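You operate a simulated robot arm through the tools that you are given. There is no shell and no other tool.

Carry out the task below with a simulated robot arm. There is one attempt and no reset: what you move stays moved.

TASK
Gauge the test crimp, correct the dial and crimp the hose in the dies to 22.5 mm.
Fine: guard stays shut; one press of the green button; switch off after; both hoses stay.

Only the result counts: the job must be done as asked and must still hold three seconds after the hand-in. Knocking over, shifting, dropping, spilling or breaking anything else fails it.

THE ROBOT
A 7-joint arm with a two-finger parallel gripper, fixed in place. Base frame: the origin is at the foot of the arm, x ahead of it, y to its left, z up; the work surface is at about z = 92. Lengths are in cm, angles in degrees, forces in N, time in s.
Its first joint turns from -149.0 to 149.0 degrees. Payload 3.43 kg.
The TCP is the grasp point between the finger pads, 3 cm short of the fingertips. In the tool frame z runs along the fingers and y along their closing line. The gripper opens to 9.4 cm. The fingers are 2.8 cm wide and 1 cm thick; the gripper's body (5 by 9.6 cm) begins 5.5 cm behind the TCP.
Orientation is that of the tool frame in the base frame, as [roll, pitch, yaw] about the fixed x, y, z axes, in that order (R = Rz(yaw) Ry(pitch) Rx(roll)). With the fingers straight down and closing along the base's y, the tool's x points along the base's -x, its y along +y and its z along -z.

THE INTERFACE
- The arm moves only by the tool apply_moves. Its argument "rows" is a list of rows, each a list of 7 numbers: the shift along the tool's x, y, z in units of 40 mm (1.0 is 40 mm), then the turn, a rotation vector about the tool's x, y, z in units of 5 degrees (1.0 is 5 degrees), then the opening, from 0 (shut) to 1 (fully open). In form: [[tx, ty, tz, rx, ry, rz, jaw], ...]. A call has 1 to 20 rows; each row shifts and turns the commanded pose from where the row before left it, along the tool's axes as they then stand. A call with a number of a shift or a turn outside -1 to 1 is refused whole. A row lasts 0.2 s, in which the tool goes at most 5 cm and 8.6 degrees; a call with a longer step from one row to the next is refused whole, and so is a gripper value outside its range. Where a pose cannot be reached the arm comes as near as it can. A force on the tool above 40 N (or 10 N above the force at the start of the call, whichever is more), or a blocked arm, ends the call early, and 0.2 s more pass. The fingers move at their own pace (about 4.5 cm/s each) and stop on an object; they squeeze with about 27 N. The grip force told is the motor's: it shows also when the fingers shut on nothing. Time passes only in rows, and 0.2 s behind the last, so rows that do not move let the fingers close. It gives the time, the measured TCP pose, the force on the tool (base axes), the opening and the grip force at its end, in the units of the frame above (readings bear some noise), with the torque about the TCP (base axes, N m) and any sound that the robot's microphone picked up.
- Cameras (640 x 400 px; columns grow to the right, rows downward): "scene" is fixed at [39.95, 50.13, 151.62]; the picture's right is [-0.96, -0.30, 0.00], its down [-0.12, 0.39, -0.91] and it looks along [0.27, -0.87, -0.41] (base axes); focal length 372 px, centre (320, 200). "wrist" rides on the gripper at [7.6, 1.4, -10.3] in the tool frame; the picture's right is [-0.18, 0.98, 0.00], its down [-0.75, -0.14, -0.64] and it looks along [-0.63, -0.12, 0.77] (tool axes); focal length 243 px, centre (320, 200). There is no depth. A picture from a camera that has moved, and an enlarged one, comes with that camera's place and axes in the base frame and with its lens.
- grab_frame(camera): a new picture of that camera. No time passes.
- close_up(camera, box): a new picture of the part [left, top, right, bottom] of that camera's present view, enlarged. No time passes.
- close_job(): hands the job in; it is judged then, once.

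Nothing tells you positions but the pictures and the camera data. Unless the task says otherwise, let go and move clear before handing in.

The tools are called after "Emit:" as name(argument=value, ...) on one line, values as JSON. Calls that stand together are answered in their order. apply_moves: Moves the arm, as the interface text tells. Its arguments: {"type":"object","properties":{"rows":{"type":"array","items":{"type":"array","items":{"type":"number"}}}},"required":["rows"]} The other tools are called the same way: grab_frame (camera) takes a picture; close_up (camera, box) takes an enlarged picture of a part of a camera's view; close_job () hands the job in.

At the start:

```text
clock: 0.0
tcp_pos: [70.61, -69.06, 122.94]
tcp_rot: [-179.9, 0.0, -180.0]
wrist_force: [0.6, -0.3, 0.3]
moment: [0.01, 0.0, 0.01]
width: 9.4
grip_force: 0.2
```

scene: 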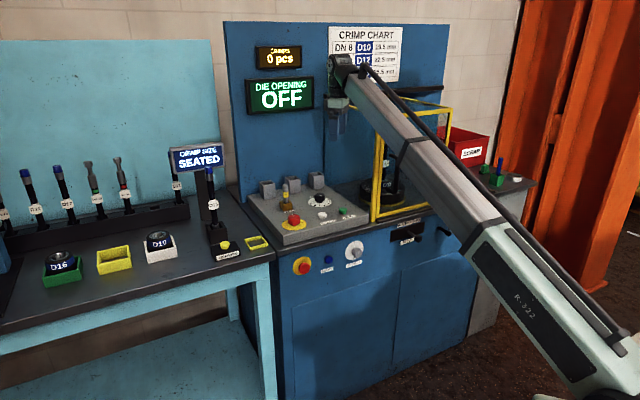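
wrist: 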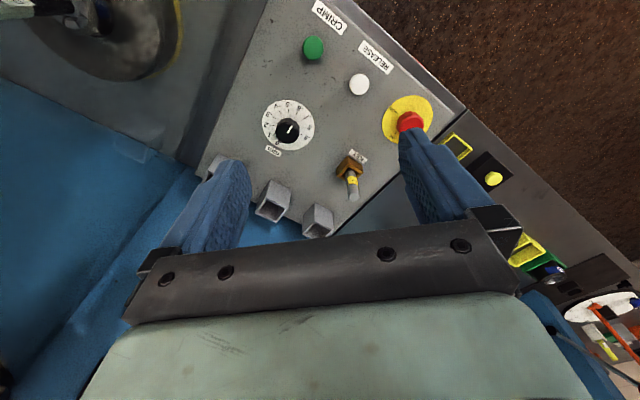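

I see a crimping machine with a control console, an OFF display, and a bench to the left with hoses and a gauge. I'll first look at everything more closely before moving.

Emit:
close_up(camera="scene", box=[220, 10, 460, 160])

Emit:
close_up(camera="scene", box=[240, 160, 400, 260])

Emit:
close_up(camera="scene", box=[140, 140, 300, 280])

Emit:
close_up(camera="scene", box=[0, 140, 180, 300])

Emit:
close_up(camera="scene", box=[340, 80, 560, 220])

Emit:
close_up(camera="wrist", box=[220, 0, 480, 240])

```text
2.67 times, centred on (340, 85) of scene
camera zoom: at [39.95, 50.13, 151.62], right [-0.96, -0.3, 0.0], down [-0.12, 0.39, -0.91], along [0.27, -0.87, -0.41], focal length 992 px, centre (267, 507)
```

zoom: 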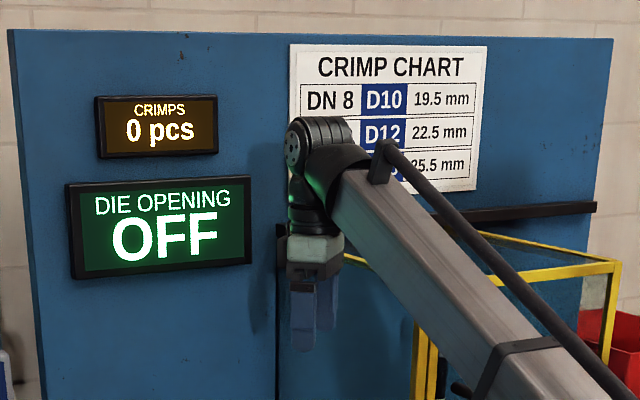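

```text
4.00 times, centred on (320, 210) of scene
camera zoom: at [39.95, 50.13, 151.62], right [-0.96, -0.3, 0.0], down [-0.12, 0.39, -0.91], along [0.27, -0.87, -0.41], focal length 1489 px, centre (320, 160)
```

zoom: 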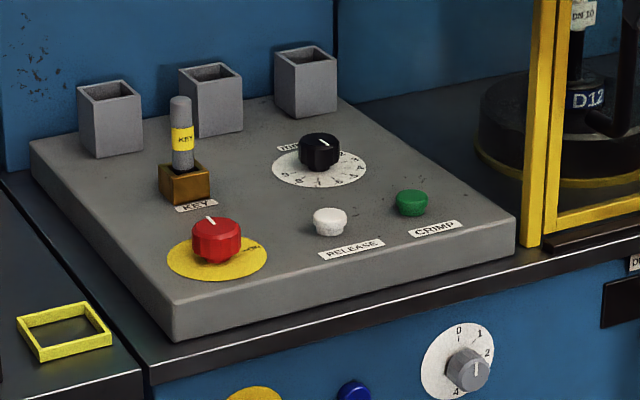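

```text
2.86 times, centred on (220, 210) of scene
camera zoom: at [39.95, 50.13, 151.62], right [-0.96, -0.3, 0.0], down [-0.12, 0.39, -0.91], along [0.27, -0.87, -0.41], focal length 1063 px, centre (606, 171)
```

zoom: 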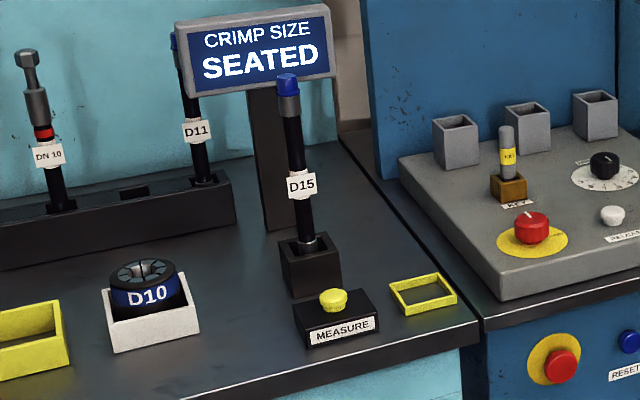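

```text
2.50 times, centred on (90, 220) of scene
camera zoom: at [39.95, 50.13, 151.62], right [-0.96, -0.3, 0.0], down [-0.12, 0.39, -0.91], along [0.27, -0.87, -0.41], focal length 930 px, centre (895, 150)
```

zoom: 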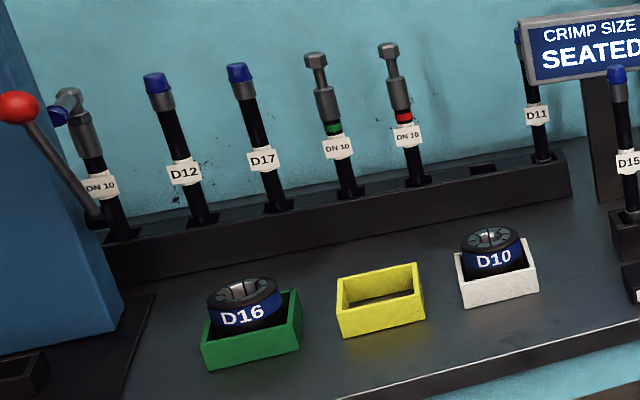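

```text
2.86 times, centred on (450, 150) of scene
camera zoom: at [39.95, 50.13, 151.62], right [-0.96, -0.3, 0.0], down [-0.12, 0.39, -0.91], along [0.27, -0.87, -0.41], focal length 1063 px, centre (-51, 343)
```

zoom: 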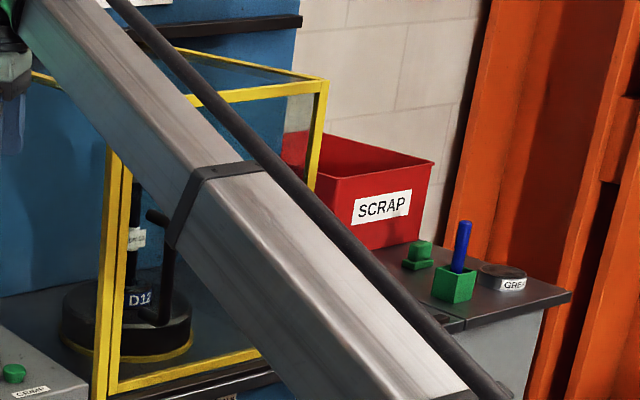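

```text
1.67 times, centred on (350, 120) of wrist
camera zoom: at [62.97, -67.75, 133.22], right [0.18, 0.98, 0.0], down [0.75, -0.14, 0.64], along [0.63, -0.12, -0.77], focal length 404 px, centre (270, 333)
```

zoom: 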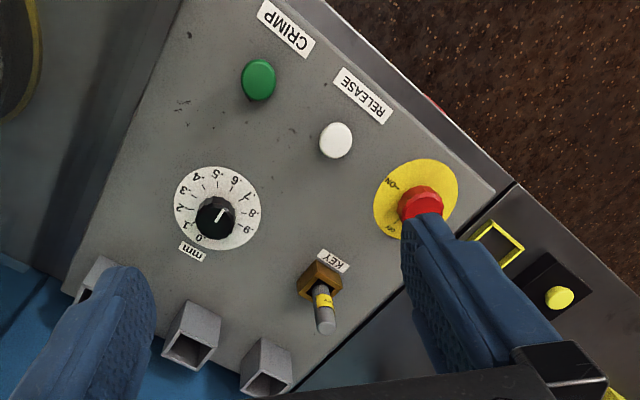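

The dials and labels on the console and front panel matter, so I'll zoom in on them further.

Emit:
close_up(camera="scene", box=[280, 230, 430, 290])

Emit:
close_up(camera="wrist", box=[240, 80, 340, 170])

Emit:
close_up(camera="wrist", box=[300, 80, 440, 220])

Emit:
close_up(camera="scene", box=[275, 180, 355, 240])

Emit:
close_up(camera="wrist", box=[430, 120, 640, 400])

Emit:
close_up(camera="scene", box=[355, 130, 435, 220])

```text
4.27 times, centred on (355, 260) of scene
camera zoom: at [39.95, 50.13, 151.62], right [-0.96, -0.3, 0.0], down [-0.12, 0.39, -0.91], along [0.27, -0.87, -0.41], focal length 1588 px, centre (171, -56)
```

zoom: 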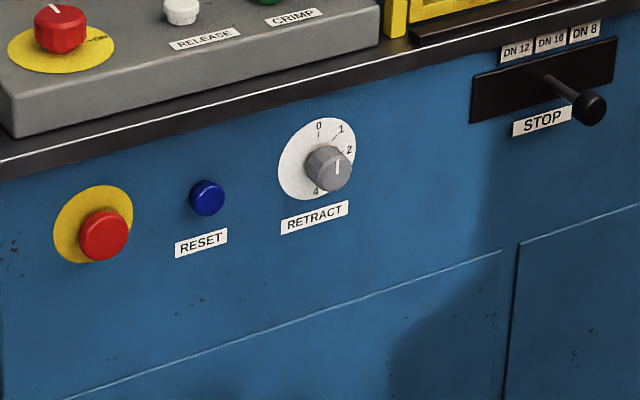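

```text
4.44 times, centred on (290, 125) of wrist
camera zoom: at [62.97, -67.75, 133.22], right [0.18, 0.98, 0.0], down [0.75, -0.14, 0.64], along [0.63, -0.12, -0.77], focal length 1078 px, centre (453, 533)
```

zoom: 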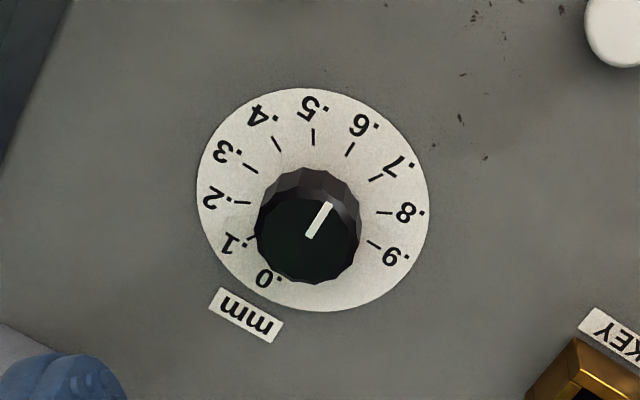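

```text
2.86 times, centred on (370, 150) of wrist
camera zoom: at [62.97, -67.75, 133.22], right [0.18, 0.98, 0.0], down [0.75, -0.14, 0.64], along [0.63, -0.12, -0.77], focal length 693 px, centre (177, 343)
```

zoom: 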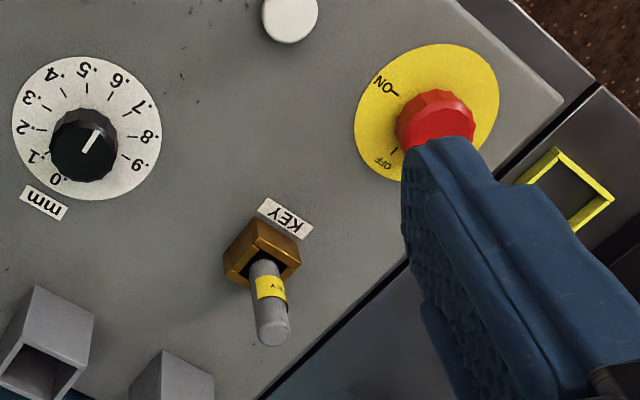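

```text
6.67 times, centred on (315, 210) of scene
camera zoom: at [39.95, 50.13, 151.62], right [-0.96, -0.3, 0.0], down [-0.12, 0.39, -0.91], along [0.27, -0.87, -0.41], focal length 2481 px, centre (353, 133)
```

zoom: 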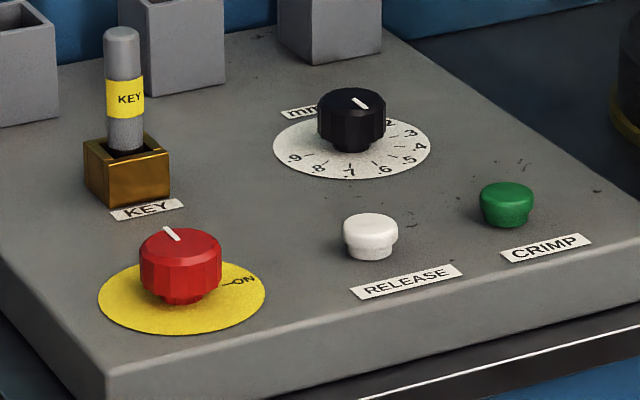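

```text
1.43 times, centred on (535, 260) of wrist
camera zoom: at [62.97, -67.75, 133.22], right [0.18, 0.98, 0.0], down [0.75, -0.14, 0.64], along [0.63, -0.12, -0.77], focal length 347 px, centre (13, 114)
```

zoom: 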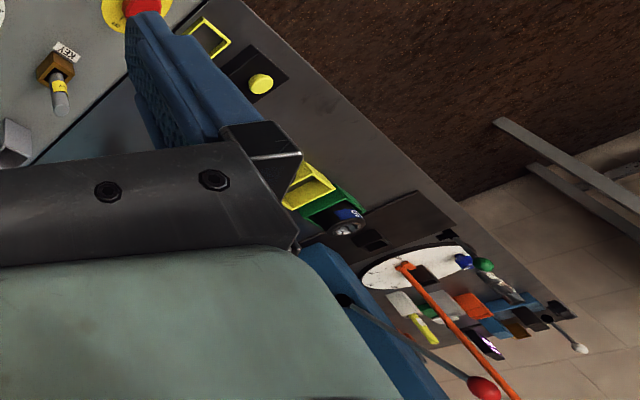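

```text
4.44 times, centred on (395, 175) of scene
camera zoom: at [39.95, 50.13, 151.62], right [-0.96, -0.3, 0.0], down [-0.12, 0.39, -0.91], along [0.27, -0.87, -0.41], focal length 1654 px, centre (-13, 311)
```

zoom: 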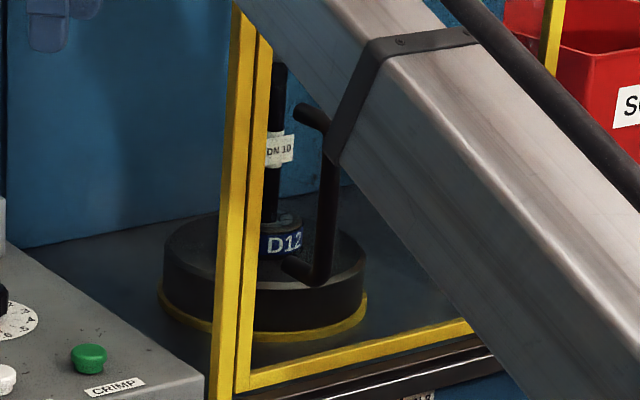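

The console top is level at about z = 91.5 and faces the arm diagonally. The dial sits near (79,-76), the red switch near (82,-55), green CRIMP near (68,-70) and yellow MEASURE near (98,-37). Next I'll turn the tool to line up with the machine and move left, staying high, to get a better look at the gauge.

Emit:
apply_moves(rows=[[0, 0, 0, 0, 0, 1, 0], [0, 0, 0, 0, 0, 1, 0], [0, 0, 0, 0, 0, 1, 0], [0, 0, 0, 0, 0, 1, 0], [0, 0, 0, 0, 0, 1, 0], [0, 0, 0, 0, 0, 1, 0], [0, 0, 0, 0, 0, 1, 0], [0, 0, 0, 0, 0, 1, 0], [0, 0, 0, 0, 0, 1, 0], [0.8, 0.9, 0, 0, 0, 0, 0], [0.8, 0.9, 0, 0, 0, 0, 0], [0.8, 0.9, 0, 0, 0, 0, 0], [0.8, 0.9, 0, 0, 0, 0, 0], [0.8, 0.9, 0, 0, 0, 0, 0], [0.8, 0.9, 0, 0, 0, 0, 0], [0.8, 0.9, 0, 0, 0, 0, 0], [0.8, 0.9, 0, 0, 0, 0, 0], [0.8, 0.9, 0, 0, 0, 0, 0]])

Emit:
grab_frame(camera="wrist")

Emit:
grab_frame(camera="scene")

```text
clock: 1.1
tcp_pos: [70.54, -69.15, 122.99]
tcp_rot: [-179.8, 0.2, 159.6]
wrist_force: [2.5, -0.7, -3.3]
moment: [-0.14, 0.04, -0.08]
width: 0.0
grip_force: 0.2
stopped in row 5: the force on the tool passed its limit at 47 N (the readings are from after the stop); the commanded pose is now the measured one
```

```text
taken
camera wrist: at [63.96, -65.3, 133.16], right [0.51, 0.86, 0.0], down [0.65, -0.39, 0.65], along [0.55, -0.33, -0.76], focal length 243 px, centre (320, 200)
```

wrist: 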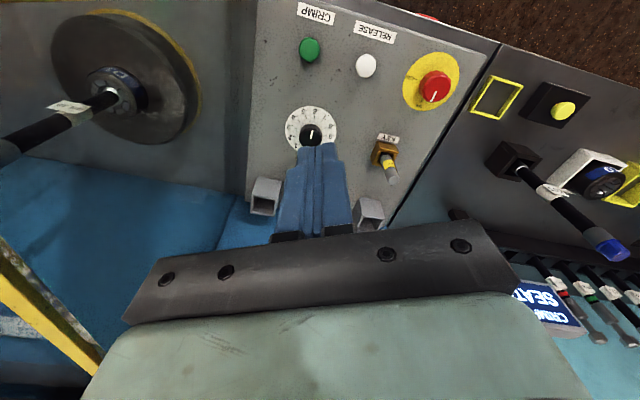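

```text
taken
```

scene: 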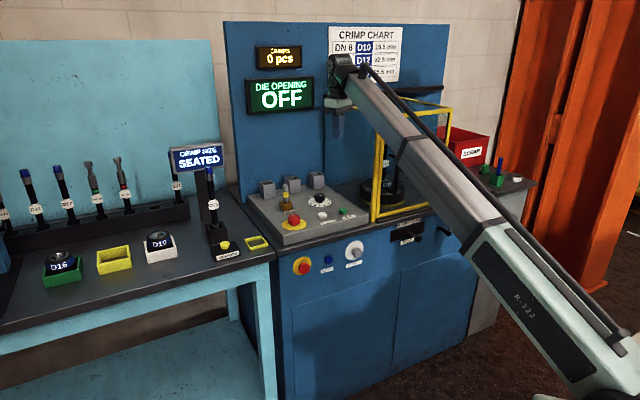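

The call stopped just as the fingers met, so the force spike was probably the fingers shutting. Nothing appears to have moved. I'll first back away from the machine toward the robot, then carry on.

Emit:
apply_moves(rows=[[0.5, 0, 0, 0, 0, 0, 0], [0.8, 0, 0, 0, 0, 0, 0], [0.8, 0, 0, 0, 0, 0, 0]])

Emit:
grab_frame(camera="wrist")

Emit:
close_up(camera="scene", box=[300, 30, 470, 230])

```text
clock: 1.6
tcp_pos: [68.22, -68.51, 123.14]
tcp_rot: [-179.7, 0.8, 159.4]
wrist_force: [4.6, -6.4, -11.6]
moment: [0.16, -0.3, 0.24]
width: 0.02
grip_force: 27.1
stopped in row 2: the force on the tool passed its limit at 49 N (the readings are from after the stop); the commanded pose is now the measured one
```

```text
taken
camera wrist: at [61.57, -64.46, 133.19], right [0.52, 0.86, 0.0], down [0.65, -0.39, 0.65], along [0.56, -0.34, -0.76], focal length 243 px, centre (320, 200)
```

wrist: 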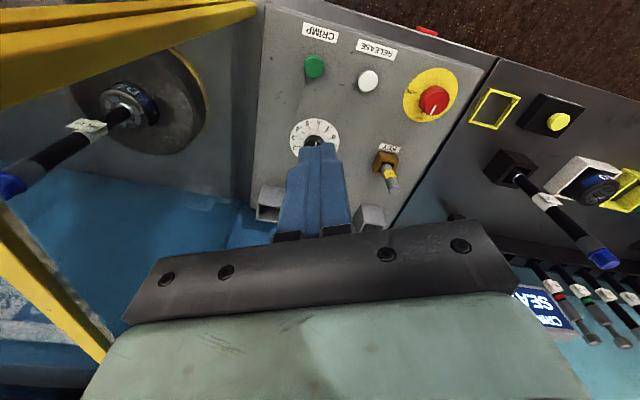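

```text
2.00 times, centred on (385, 130) of scene
camera zoom: at [39.95, 50.13, 151.62], right [-0.96, -0.3, 0.0], down [-0.12, 0.39, -0.91], along [0.27, -0.87, -0.41], focal length 744 px, centre (190, 340)
```

zoom: 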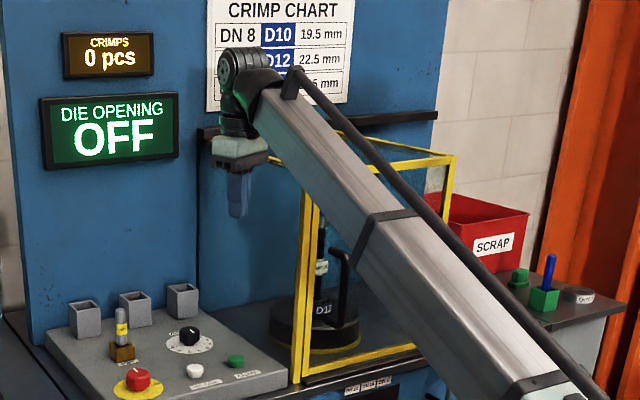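

A yellow bar has appeared near the wrist camera, which could mean I'm touching the guard. I'll inspect it before making any move.

Emit:
close_up(camera="scene", box=[340, 80, 560, 220])

Emit:
close_up(camera="scene", box=[310, 40, 410, 110])

Emit:
close_up(camera="wrist", box=[0, 0, 300, 200])

Emit:
close_up(camera="scene", box=[340, 180, 440, 250])

Emit:
close_up(camera="wrist", box=[0, 180, 180, 400])

```text
2.86 times, centred on (450, 150) of scene
camera zoom: at [39.95, 50.13, 151.62], right [-0.96, -0.3, 0.0], down [-0.12, 0.39, -0.91], along [0.27, -0.87, -0.41], focal length 1063 px, centre (-51, 343)
```

zoom: 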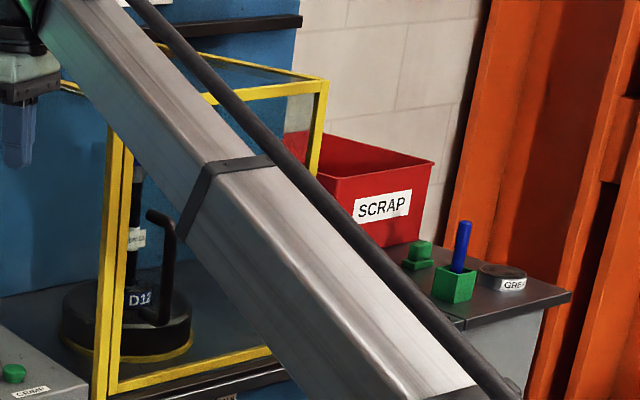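

```text
5.71 times, centred on (360, 75) of scene
camera zoom: at [39.95, 50.13, 151.62], right [-0.96, -0.3, 0.0], down [-0.12, 0.39, -0.91], along [0.27, -0.87, -0.41], focal length 2127 px, centre (91, 914)
```

zoom: 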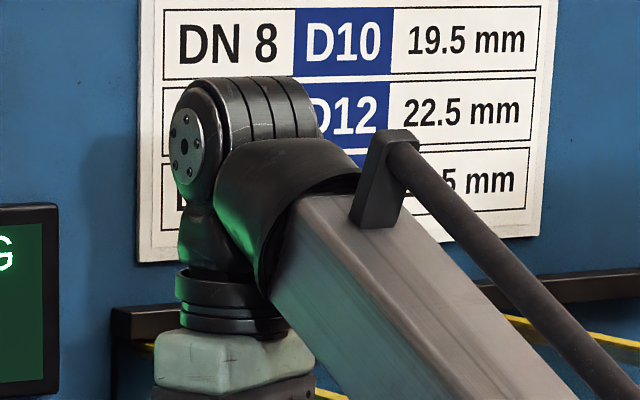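

```text
2.00 times, centred on (150, 100) of wrist
camera zoom: at [61.57, -64.46, 133.19], right [0.52, 0.86, 0.0], down [0.65, -0.39, 0.65], along [0.56, -0.34, -0.76], focal length 485 px, centre (660, 400)
```

zoom: 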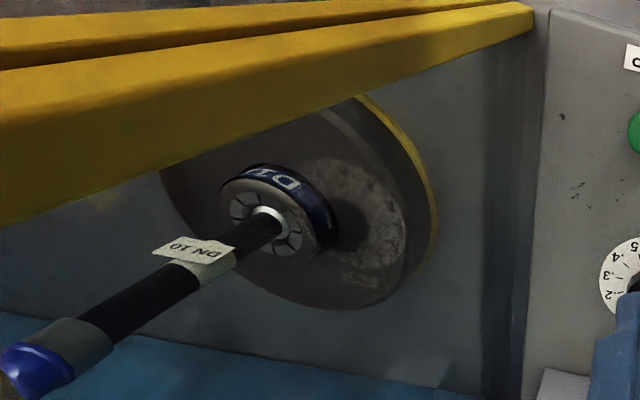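

```text
5.71 times, centred on (390, 215) of scene
camera zoom: at [39.95, 50.13, 151.62], right [-0.96, -0.3, 0.0], down [-0.12, 0.39, -0.91], along [0.27, -0.87, -0.41], focal length 2127 px, centre (-80, 114)
```

zoom: 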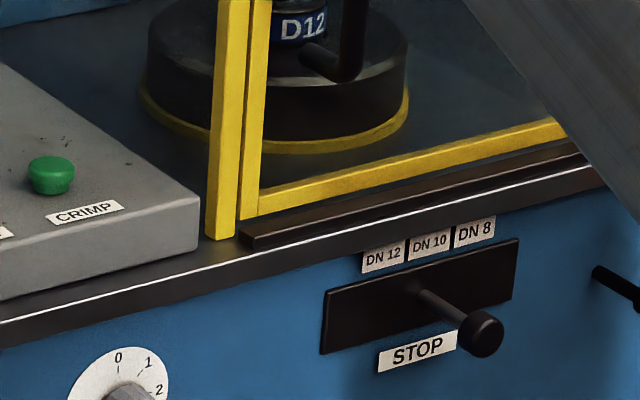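

```text
1.82 times, centred on (90, 290) of wrist
camera zoom: at [61.57, -64.46, 133.19], right [0.52, 0.86, 0.0], down [0.65, -0.39, 0.65], along [0.56, -0.34, -0.76], focal length 441 px, centre (738, 36)
```

zoom: 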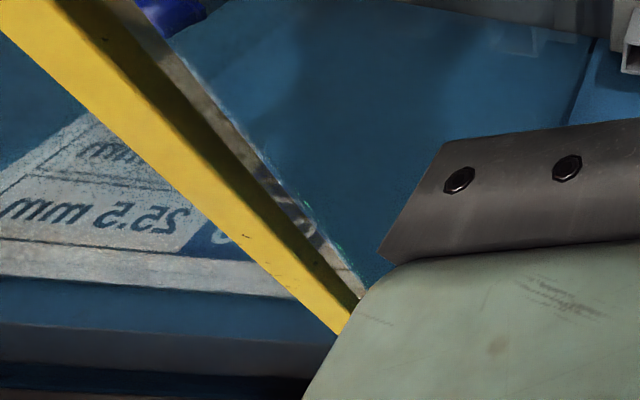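

The guard has not moved. The yellow bars in the wrist view are its fixed corner post seen from above. I'll ease the fingers slightly open and make a tiny move, to see whether the shut fingers cause the force spikes.

Emit:
apply_moves(rows=[[0, 0, 0, 0, 0, 0, 0.12], [0, 0, 0, 0, 0, 0, 0.12], [0, 0, 0, 0, 0, 0, 0.12]])

Emit:
apply_moves(rows=[[0, 0.2, 0, 0, 0, 0, 0.12], [0, 0.3, 0, 0, 0, 0, 0.12], [0, 0.3, 0, 0, 0, 0, 0.12]])

```text
clock: 2.4
tcp_pos: [68.21, -68.43, 123.02]
tcp_rot: [-179.8, 0.7, 159.4]
wrist_force: [6.1, -8.3, -19.7]
moment: [-0.07, -0.51, 0.17]
width: 1.14
grip_force: 0.1
```

```text
clock: 2.9
tcp_pos: [68.68, -67.34, 123.08]
tcp_rot: [-179.6, 0.9, 159.6]
wrist_force: [5.6, -3.1, -12.0]
moment: [-0.18, 0.03, -0.08]
width: 1.13
grip_force: 0.0
stopped in row 2: the force on the tool passed its limit at 43 N (the readings are from after the stop); the commanded pose is now the measured one
```

At rest, the tool feels a steady downward, outward push. The likely cause is the wrist camera pressing on the arm's own sloping forearm, so turning the other way should free it. I'll rotate back.

Emit:
apply_moves(rows=[[0, 0, 0, 0, 0, -0.5, 0.12], [0, 0, 0, 0, 0, -1, 0.12], [0, 0, 0, 0, 0, -1, 0.12], [0, 0, 0, 0, 0, -1, 0.12], [0, 0, 0, 0, 0, -1, 0.12], [0, 0, 0, 0, 0, 0, 0.12]])

```text
clock: 4.3
tcp_pos: [68.7, -67.24, 123.14]
tcp_rot: [-179.3, 0.7, -177.8]
wrist_force: [-0.2, 0.2, -0.3]
moment: [0.01, 0.0, 0.02]
width: 1.12
grip_force: 0.1
```

Contact is gone, so it was the wrist camera touching the arm's own forearm. I'll move a little left, away from the guard, and then turn the tool the other way so the camera ends up on the outer side.

Emit:
apply_moves(rows=[[-0.6, 0.6, 0, 0, 0, 0, 0.12], [-0.6, 0.6, 0, 0, 0, 0, 0.12], [-0.6, 0.6, 0, 0, 0, 0, 0.12], [0, 0, 0, 0, 0, -1, 0.12], [0, 0, 0, 0, 0, -1, 0.12], [0, 0, 0, 0, 0, -1, 0.12], [0, 0, 0, 0, 0, -1, 0.12], [0, 0, 0, 0, 0, -1, 0.12], [0, 0, 0, 0, 0, -1, 0.12], [0, 0, 0, 0, 0, -1, 0.12], [0, 0, 0, 0, 0, -1, 0.12], [0, 0, 0, 0, 0, -1, 0.12]])

Emit:
grab_frame(camera="wrist")

```text
clock: 6.9
tcp_pos: [75.56, -59.86, 123.07]
tcp_rot: [-179.1, 0.0, -132.7]
wrist_force: [-0.1, 0.0, -0.4]
moment: [-0.01, 0.02, 0.02]
width: 1.15
grip_force: 0.1
```

```text
taken
camera wrist: at [69.3, -64.45, 133.27], right [-0.6, 0.8, -0.02], down [0.61, 0.46, 0.64], along [0.52, 0.38, -0.76], focal length 243 px, centre (320, 200)
```

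wrist: 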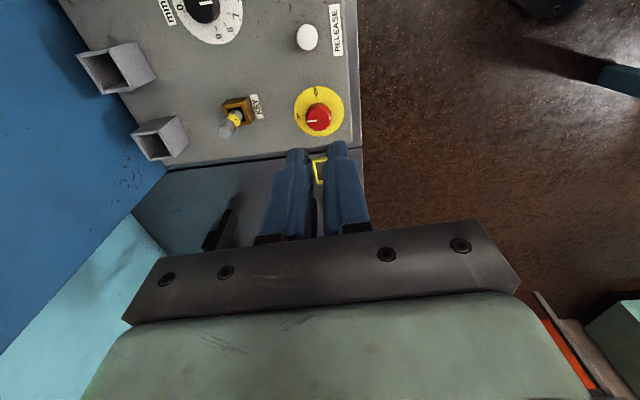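

That moved cleanly with no contact. I'll keep turning the same way.

Emit:
apply_moves(rows=[[0, 0, 0, 0, 0, -1, 0.12], [0, 0, 0, 0, 0, -1, 0.12], [0, 0, 0, 0, 0, -1, 0.12], [0, 0, 0, 0, 0, -1, 0.12], [0, 0, 0, 0, 0, -1, 0.12], [0, 0, 0, 0, 0, -1, 0.12], [0, 0, 0, 0, 0, -1, 0.12], [0, 0, 0, 0, 0, -1, 0.12], [0, 0, 0, 0, 0, -1, 0.12], [0, 0, 0, 0, 0, -1, 0.12], [0, 0, 0, 0, 0, -1, 0.12], [0, 0, 0, 0, 0, -1, 0.12], [0, 0, 0, 0, 0, -1, 0.12], [0, 0, 0, 0, 0, -1, 0.12], [0, 0, 0, 0, 0, -1, 0.12], [0, 0, 0, 0, 0, -1, 0.12], [0, 0, 0, 0, 0, -1, 0.12], [0, 0, 0, 0, 0, -1, 0.12]])

Emit:
grab_frame(camera="wrist")

```text
clock: 10.7
tcp_pos: [75.47, -59.85, 123.05]
tcp_rot: [-179.9, -0.9, -47.8]
wrist_force: [-0.1, 1.0, -0.6]
moment: [0.03, -0.02, 0.03]
width: 1.13
grip_force: 0.1
out of reach, approached as far as the arm can: row 18
```

```text
taken
camera wrist: at [79.51, -66.4, 133.39], right [-0.85, -0.52, 0.0], down [-0.41, 0.66, 0.63], along [-0.33, 0.54, -0.78], focal length 243 px, centre (320, 200)
```

wrist: 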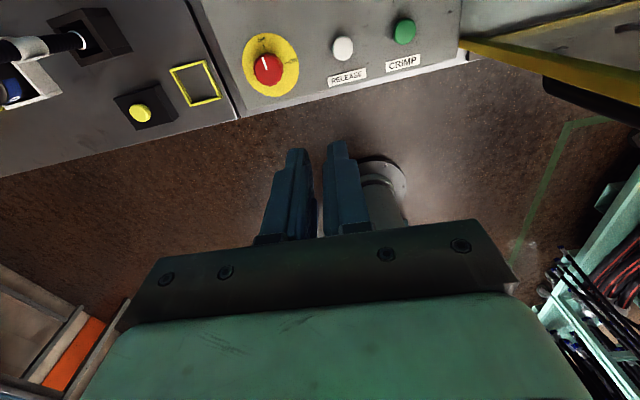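

The last joint reached its limit at yaw -48°, which is fine: the camera is now clear of the forearm. Next I'll move left over the area in front of the gauge and tilt the tool outward.

Emit:
apply_moves(rows=[[0, 0, 0, 0, 0, 1, 0.12], [-0.325, -1, 0, 0, 0, 0, 0.12], [-0.325, -1, 0, 0, 0, 0, 0.12], [-0.325, -1, 0, 0, 0, 0, 0.12], [-0.325, -1, 0, 0, 0, 0, 0.12], [-0.325, -1, 0, 0, 0, 0, 0.12], [-0.325, -1, 0, 0, 0, 0, 0.12], [0, 0, 0, 0.454, 0.891, 0, 0.08], [0, 0, 0, 0.454, 0.891, 0, 0.08], [0, 0, 0, 0.454, 0.891, 0, 0.08], [0, 0, 0, 0.454, 0.891, 0, 0.08], [0, 0, 0, 0.454, 0.891, 0, 0.08]])

Emit:
grab_frame(camera="wrist")

Emit:
grab_frame(camera="scene")

```text
clock: 13.3
tcp_pos: [89.92, -39.16, 122.94]
tcp_rot: [-167.9, -23.1, -55.2]
wrist_force: [0.1, -0.4, -0.1]
moment: [-0.01, 0.0, 0.02]
width: 0.77
grip_force: 0.0
```

```text
taken
camera wrist: at [88.9, -43.88, 134.93], right [-0.84, -0.47, -0.26], down [-0.54, 0.78, 0.31], along [0.06, 0.4, -0.91], focal length 243 px, centre (320, 200)
```

wrist: 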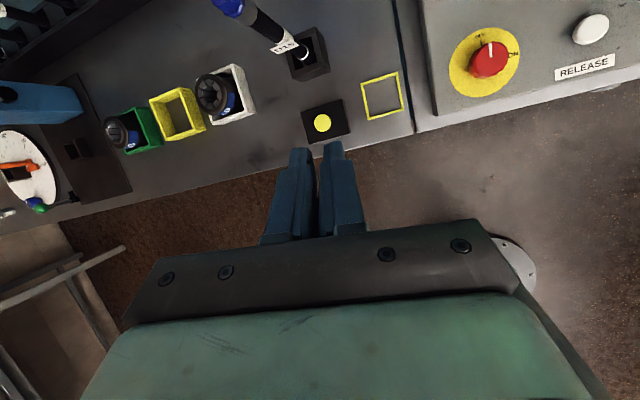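

```text
taken
```

scene: 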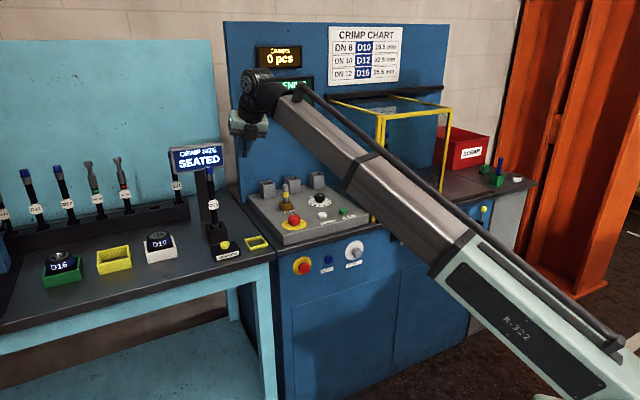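

This is a clear view: the MEASURE button is at about (98.2,-37.4,91.4) and the gauge hose stands well behind it. I'll come down to about 5 cm above the button and check the position.

Emit:
apply_moves(rows=[[-0.309, -0.097, 0.99, 0, 0, 0, 0.03], [-0.309, -0.097, 0.99, 0, 0, 0, 0.03], [-0.309, -0.097, 0.99, 0, 0, 0, 0.03], [-0.309, -0.097, 0.99, 0, 0, 0, 0.03], [-0.309, -0.097, 0.99, 0, 0, 0, 0.03], [-0.309, -0.097, 0.99, 0, 0, 0, 0.03], [0, 0, 0, 0, 0, 0, 0.03]])

Emit:
grab_frame(camera="wrist")

Emit:
close_up(camera="scene", box=[150, 130, 290, 270])

```text
clock: 14.9
tcp_pos: [97.03, -36.72, 99.04]
tcp_rot: [-167.9, -23.1, -55.2]
wrist_force: [-0.7, -0.7, -0.5]
moment: [-0.04, -0.01, 0.04]
width: 0.27
grip_force: 0.1
```

```text
taken
camera wrist: at [96.02, -41.45, 110.94], right [-0.84, -0.47, -0.26], down [-0.54, 0.78, 0.31], along [0.06, 0.4, -0.91], focal length 243 px, centre (320, 200)
```

wrist: 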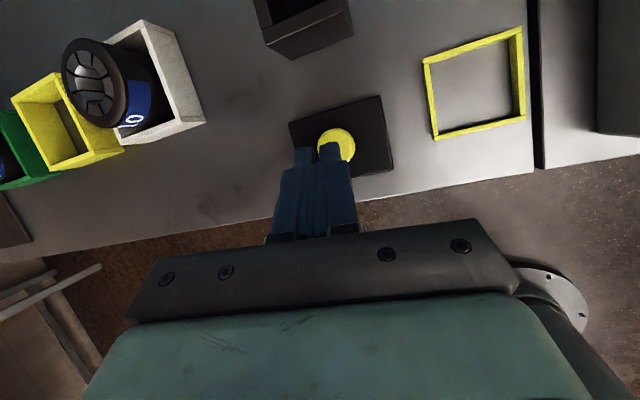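

```text
2.86 times, centred on (220, 200) of scene
camera zoom: at [39.95, 50.13, 151.62], right [-0.96, -0.3, 0.0], down [-0.12, 0.39, -0.91], along [0.27, -0.87, -0.41], focal length 1063 px, centre (606, 200)
```

zoom: 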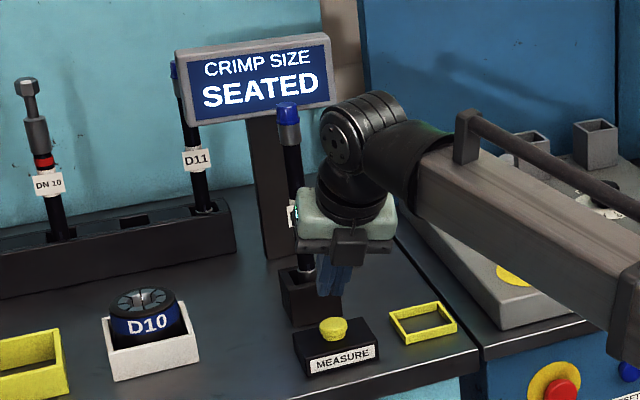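

The fingertips are almost directly above the yellow button and the display still reads SEATED. I'll come down gently and press in small steps.

Emit:
apply_moves(rows=[[-0.17, 0.12, 0.525, 0, 0, 0, 0.03], [-0.17, 0.12, 0.525, 0, 0, 0, 0.03], [-0.039, 0.019, 0.09, 0, 0, 0, 0.03], [0, 0, 0, 0, 0, 0, 0.03]])

Emit:
close_up(camera="scene", box=[150, 130, 290, 270])

Emit:
close_up(camera="wrist", box=[220, 60, 420, 200])

```text
clock: 16.1
tcp_pos: [97.05, -37.12, 94.77]
tcp_rot: [-167.6, -23.5, -55.4]
wrist_force: [-19.3, 8.5, 58.9]
moment: [0.24, 0.53, 0.01]
width: 0.15
grip_force: 0.2
heard: click
stopped in row 4: the force on the tool passed its limit at 41 N (the readings are from after the stop); the commanded pose is now the measured one
```

```text
2.86 times, centred on (220, 200) of scene
camera zoom: at [39.95, 50.13, 151.62], right [-0.96, -0.3, 0.0], down [-0.12, 0.39, -0.91], along [0.27, -0.87, -0.41], focal length 1063 px, centre (606, 200)
```

zoom: 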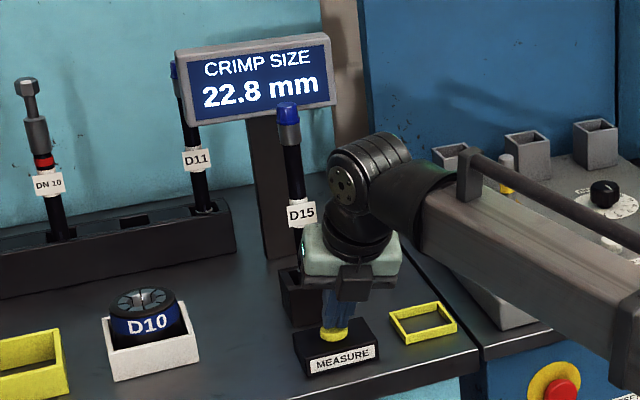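

```text
2.86 times, centred on (320, 130) of wrist
camera zoom: at [96.0, -41.76, 106.76], right [-0.84, -0.48, -0.27], down [-0.54, 0.78, 0.3], along [0.07, 0.4, -0.91], focal length 693 px, centre (320, 400)
```

zoom: 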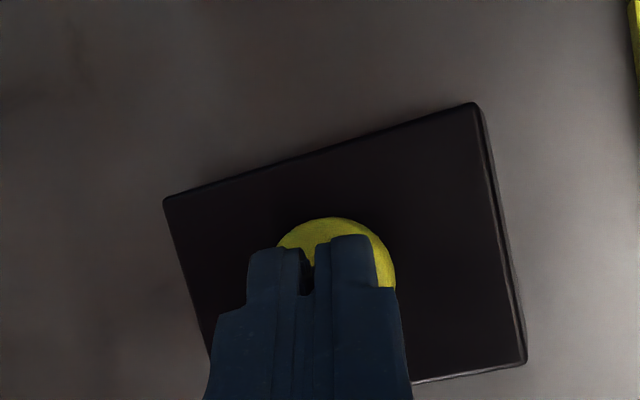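

The gauge reads 22.8 mm, which is 0.3 mm too big, so the dial must come down by 0.3. From the pictures the dial stands near .6 with 30° per 0.1, so I need about a 90° turn counter-clockwise. I'll lift off and look at the main switch.

Emit:
apply_moves(rows=[[0.2, -0.1, -0.45, 0, 0, 0, 0.05], [0.392, -0.193, -0.899, 0, 0, 0, 0.3], [0.392, -0.193, -0.899, 0, 0, 0, 0.5], [0.392, -0.193, -0.899, 0, 0, 0, 0.5], [0.392, -0.193, -0.899, 0, 0, 0, 0.5], [0.392, -0.193, -0.899, 0, 0, 0, 0.5], [0.392, -0.193, -0.899, 0, 0, 0, 0.5]])

Emit:
grab_frame(camera="wrist")

Emit:
close_up(camera="scene", box=[150, 130, 330, 270])

```text
clock: 17.6
tcp_pos: [97.21, -37.31, 120.42]
tcp_rot: [-167.7, -23.3, -55.3]
wrist_force: [0.4, 0.3, 0.1]
moment: [-0.02, 0.02, -0.03]
width: 4.72
grip_force: 0.2
```

```text
taken
camera wrist: at [96.11, -42.0, 132.38], right [-0.84, -0.47, -0.26], down [-0.54, 0.78, 0.31], along [0.06, 0.4, -0.91], focal length 243 px, centre (320, 200)
```

wrist: 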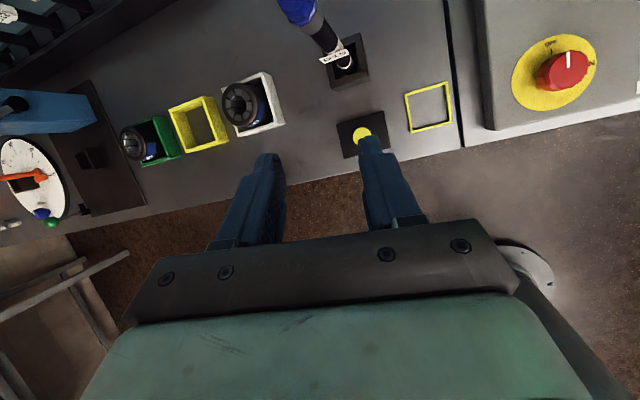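

```text
2.86 times, centred on (240, 200) of scene
camera zoom: at [39.95, 50.13, 151.62], right [-0.96, -0.3, 0.0], down [-0.12, 0.39, -0.91], along [0.27, -0.87, -0.41], focal length 1063 px, centre (549, 200)
```

zoom: 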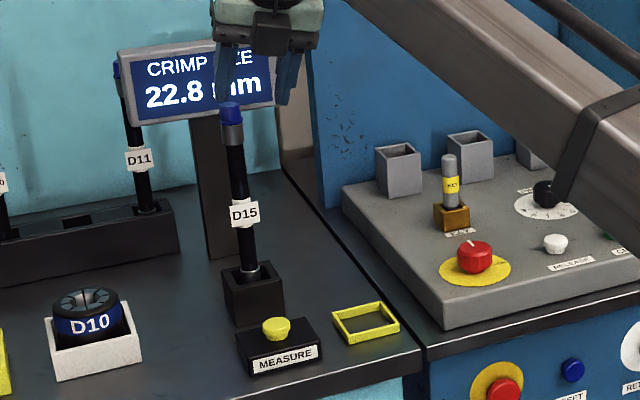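

I can see the switch from here, so I'll zoom in to read its OFF and ON marks before moving over it.

Emit:
close_up(camera="wrist", box=[490, 20, 630, 120])

```text
4.00 times, centred on (560, 70) of wrist
camera zoom: at [96.11, -42.0, 132.38], right [-0.84, -0.47, -0.26], down [-0.54, 0.78, 0.31], along [0.06, 0.4, -0.91], focal length 970 px, centre (-640, 720)
```

zoom: 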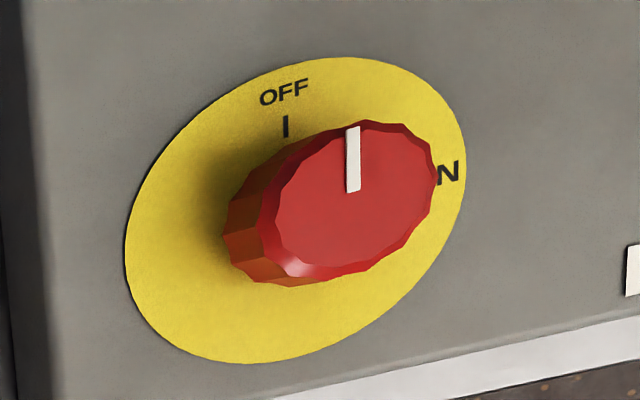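

OFF points to the back of the machine and ON to the right, so switching on is a 90° clockwise turn. The switch centre is near (82,-56). I'll move above it with a small tilt and open the jaw.

Emit:
apply_moves(rows=[[0.205, 0.985, -0.029, 0, 0, 0, 0.7], [0.205, 0.985, -0.029, 0, 0, 0, 0.7], [0.205, 0.985, -0.029, 0, 0, 0, 0.7], [0.205, 0.985, -0.029, 0, 0, 0, 0.7], [0.205, 0.985, -0.029, 0, 0, 0, 0.7], [0.205, 0.985, -0.029, 0, 0, 0, 0.7], [0, 0, 0, -0.443, -0.783, 0, 0.7], [0, 0, 0, -0.443, -0.783, 0, 0.7], [0, 0, 0, -0.443, -0.783, 0, 0.7], [0, 0, 0, -0.443, -0.783, 0, 0.7], [0, 0, 0, 0, 0, 0, 0.7]])

Emit:
grab_frame(camera="wrist")

Emit:
grab_frame(camera="scene")

```text
clock: 20.1
tcp_pos: [81.59, -55.45, 118.34]
tcp_rot: [-177.2, -7.5, -53.2]
wrist_force: [-0.1, 0.5, 0.4]
moment: [-0.02, -0.01, 0.0]
width: 6.58
grip_force: 0.1
```

```text
taken
camera wrist: at [83.79, -61.66, 129.49], right [-0.89, -0.45, -0.07], down [-0.41, 0.73, 0.54], along [-0.19, 0.51, -0.84], focal length 243 px, centre (320, 200)
```

wrist: 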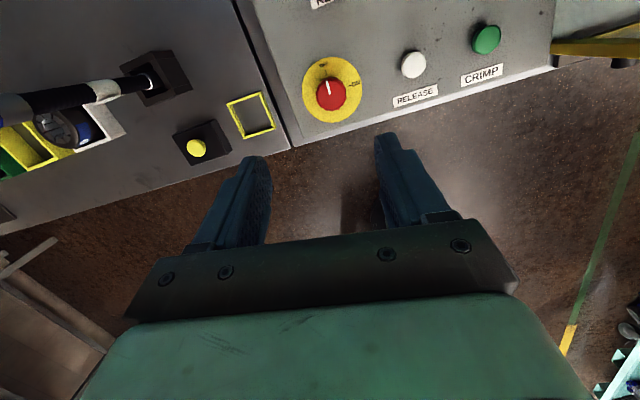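

```text
taken
```

scene: 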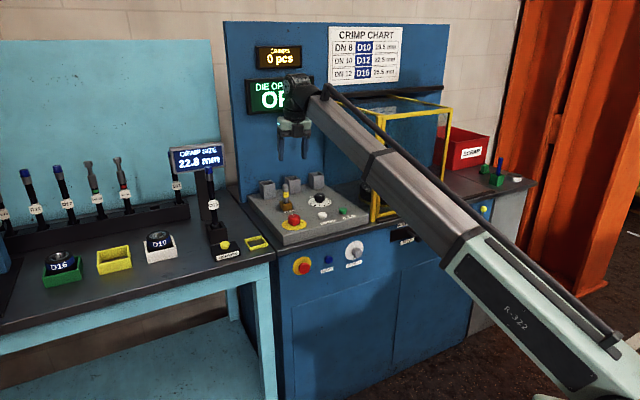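

The tool is above the switch at (82.0,-55.9). I'll come down to just above the console with the jaw open and check the alignment before gripping.

Emit:
apply_moves(rows=[[-0.1065, 0.046, 0.875, 0, 0, 0, 0.7], [-0.1065, 0.046, 0.875, 0, 0, 0, 0.7], [-0.1065, 0.046, 0.875, 0, 0, 0, 0.7], [-0.1065, 0.046, 0.875, 0, 0, 0, 0.7], [-0.1065, 0.046, 0.875, 0, 0, 0, 0.7], [-0.1065, 0.046, 0.875, 0, 0, 0, 0.7], [0, 0, 0, 0, 0, 0, 0.7]])

Emit:
grab_frame(camera="wrist")

Emit:
close_up(camera="scene", box=[240, 160, 380, 250])

```text
clock: 21.6
tcp_pos: [81.62, -55.51, 97.39]
tcp_rot: [-177.2, -7.7, -53.2]
wrist_force: [-0.1, 0.8, -0.2]
moment: [-0.01, -0.02, 0.01]
width: 6.59
grip_force: 0.1
```

```text
taken
camera wrist: at [83.82, -61.7, 108.43], right [-0.89, -0.45, -0.07], down [-0.41, 0.73, 0.54], along [-0.19, 0.51, -0.84], focal length 243 px, centre (320, 200)
```

wrist: 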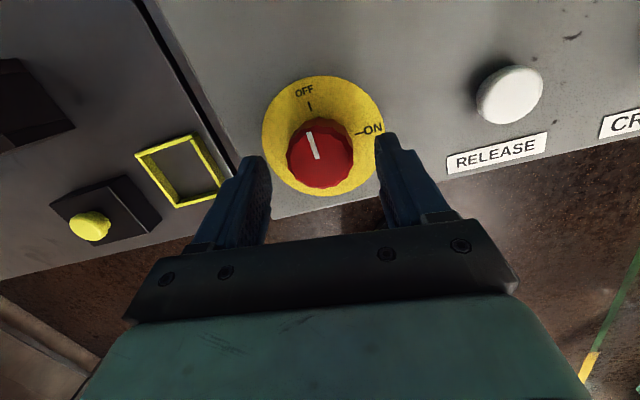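

```text
4.44 times, centred on (310, 205) of scene
camera zoom: at [39.95, 50.13, 151.62], right [-0.96, -0.3, 0.0], down [-0.12, 0.39, -0.91], along [0.27, -0.87, -0.41], focal length 1654 px, centre (364, 178)
```

zoom: 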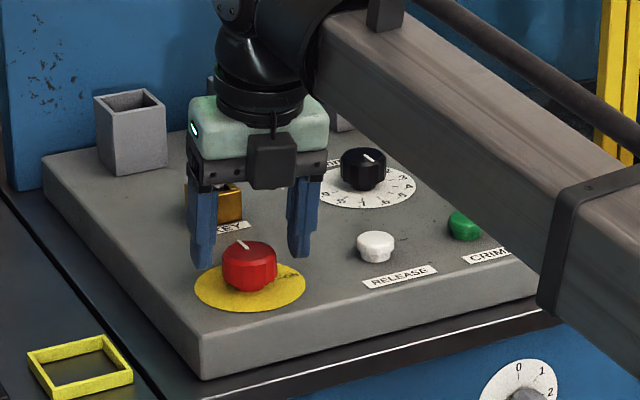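

The alignment looks good in both views. I'll lower about another 1.2 cm and close on the switch knob.

Emit:
apply_moves(rows=[[0.008, 0.012, 0.152, 0, 0, 0, 0.7], [0.008, 0.012, 0.152, 0, 0, 0, 0.7], [0, 0, 0, 0, 0, 0, 0.7]])

Emit:
close_up(camera="scene", box=[270, 190, 340, 240])

Emit:
close_up(camera="wrist", box=[220, 60, 420, 220])

```text
clock: 22.4
tcp_pos: [81.75, -55.85, 96.1]
tcp_rot: [-177.2, -7.6, -53.2]
wrist_force: [-0.3, -0.1, 0.6]
moment: [0.04, 0.01, 0.01]
width: 6.6
grip_force: 0.1
```

```text
8.00 times, centred on (305, 215) of scene
camera zoom: at [39.95, 50.13, 151.62], right [-0.96, -0.3, 0.0], down [-0.12, 0.39, -0.91], along [0.27, -0.87, -0.41], focal length 2977 px, centre (440, 80)
```

zoom: 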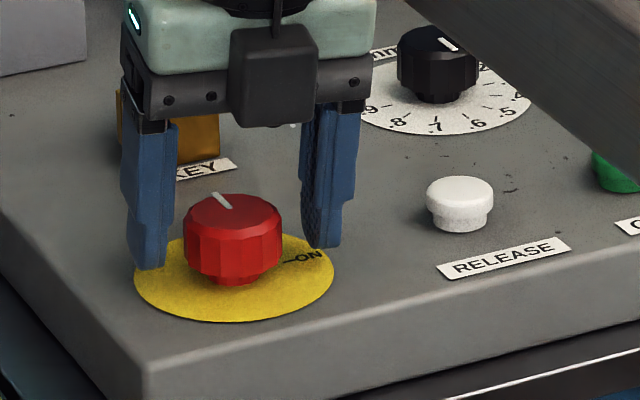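

```text
2.50 times, centred on (320, 140) of wrist
camera zoom: at [83.97, -62.04, 107.11], right [-0.89, -0.45, -0.07], down [-0.41, 0.73, 0.54], along [-0.19, 0.51, -0.84], focal length 606 px, centre (320, 350)
```

zoom: 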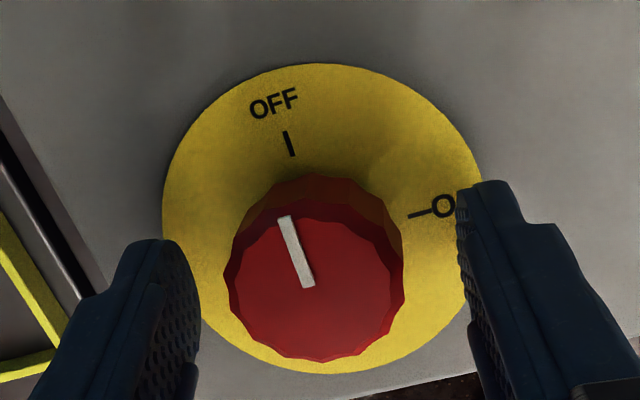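

Both fingers straddle the knob at the right height. I'll close on it now.

Emit:
apply_moves(rows=[[0, 0, 0, 0, 0, 0, 0.4], [0, 0, 0, 0, 0, 0, 0.3], [0, 0, 0, 0, 0, 0, 0.3], [0, 0, 0, 0, 0, 0, 0.3]])

Emit:
close_up(camera="wrist", box=[220, 60, 420, 220])

```text
clock: 23.4
tcp_pos: [81.83, -55.87, 96.08]
tcp_rot: [-177.2, -7.7, -53.1]
wrist_force: [7.6, 4.6, -0.4]
moment: [-0.3, 0.39, -0.05]
width: 4.22
grip_force: 44.5
```

```text
2.50 times, centred on (320, 140) of wrist
camera zoom: at [84.04, -61.98, 107.12], right [-0.89, -0.45, -0.07], down [-0.41, 0.73, 0.54], along [-0.19, 0.51, -0.84], focal length 606 px, centre (320, 350)
```

zoom: 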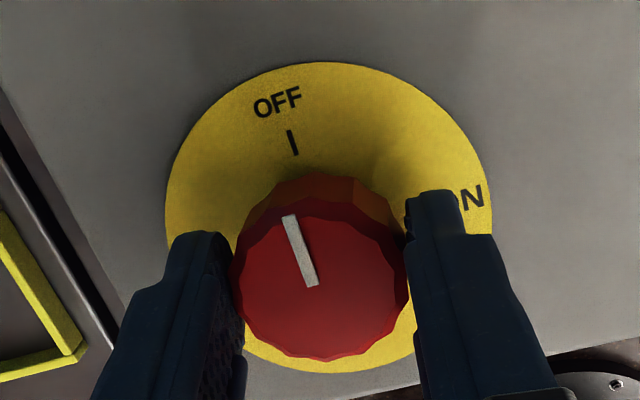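

The knob is gripped firmly (4.2 cm wide). I'll turn it clockwise toward ON and check at the halfway point.

Emit:
apply_moves(rows=[[0, 0, 0, 0, 0, 1, 0.3], [0, 0, 0, 0, 0, 1, 0.3], [0, 0, 0, 0, 0, 1, 0.3], [0, 0, 0, 0, 0, 1, 0.3], [0, 0, 0, 0, 0, 1, 0.3], [0, 0, 0, 0, 0, 1, 0.3], [0, 0, 0, 0, 0, 1, 0.3], [0, 0, 0, 0, 0, 1, 0.3], [0, 0, 0, 0, 0, 1, 0.3]])

Emit:
close_up(camera="wrist", box=[200, 40, 440, 220])

Emit:
grab_frame(camera="scene")

```text
clock: 25.4
tcp_pos: [81.8, -55.87, 95.96]
tcp_rot: [-172.7, -3.4, -98.5]
wrist_force: [0.5, 7.3, -9.5]
moment: [-0.98, 1.08, 0.03]
width: 4.32
grip_force: 44.8
```

```text
2.22 times, centred on (320, 130) of wrist
camera zoom: at [78.09, -62.53, 106.39], right [-0.94, 0.32, -0.14], down [0.17, 0.77, 0.61], along [0.3, 0.55, -0.78], focal length 539 px, centre (320, 356)
```

zoom: 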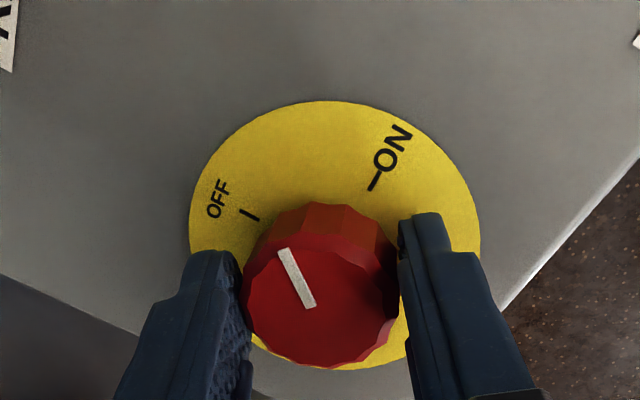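

```text
taken
```

scene: 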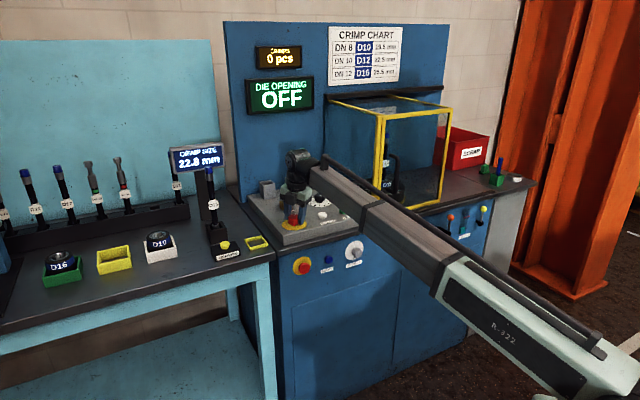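

The knob turns with the gripper without slipping and is about halfway between OFF and ON. I'll continue the second half.

Emit:
apply_moves(rows=[[0, 0, 0, 0, 0, 1, 0.3], [0, 0, 0, 0, 0, 1, 0.3], [0, 0, 0, 0, 0, 1, 0.3], [0, 0, 0, 0, 0, 1, 0.3], [0, 0, 0, 0, 0, 1, 0.3], [0, 0, 0, 0, 0, 1, 0.3], [0, 0, 0, 0, 0, 1, 0.3], [0, 0, 0, 0, 0, 1, 0.3], [0, 0, 0, 0, 0, 0.6, 0.3]])

Emit:
close_up(camera="wrist", box=[200, 40, 440, 220])

Emit:
close_up(camera="scene", box=[220, 20, 480, 240])

```text
clock: 27.4
tcp_pos: [81.66, -55.74, 96.02]
tcp_rot: [-172.7, 2.5, -141.0]
wrist_force: [-21.7, 8.7, -10.9]
moment: [-0.11, 1.68, -0.06]
width: 4.32
grip_force: 44.9
```

```text
2.22 times, centred on (320, 130) of wrist
camera zoom: at [73.73, -58.84, 105.66], right [-0.47, 0.88, -0.12], down [0.6, 0.41, 0.69], along [0.65, 0.25, -0.72], focal length 539 px, centre (320, 356)
```

zoom: 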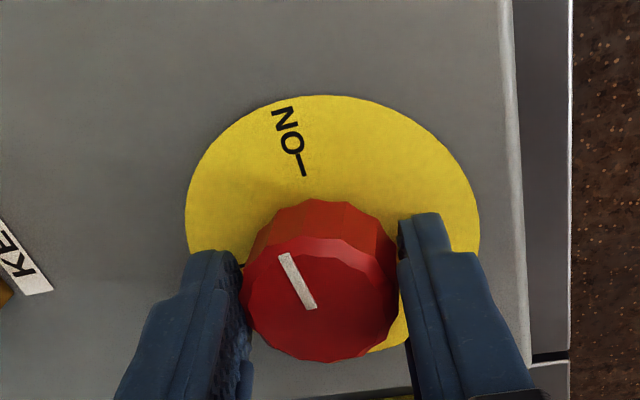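

```text
1.82 times, centred on (350, 130) of scene
camera zoom: at [39.95, 50.13, 151.62], right [-0.96, -0.3, 0.0], down [-0.12, 0.39, -0.91], along [0.27, -0.87, -0.41], focal length 677 px, centre (266, 327)
```

zoom: 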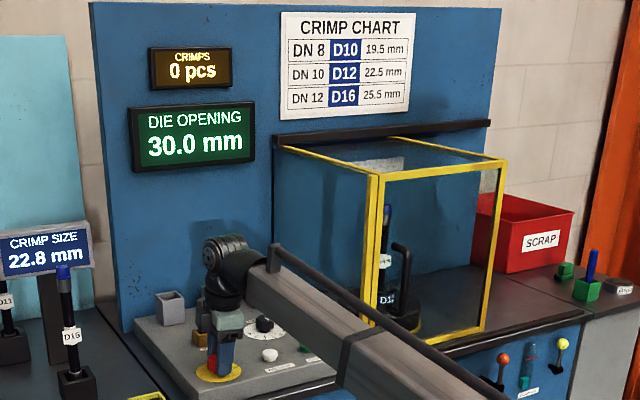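

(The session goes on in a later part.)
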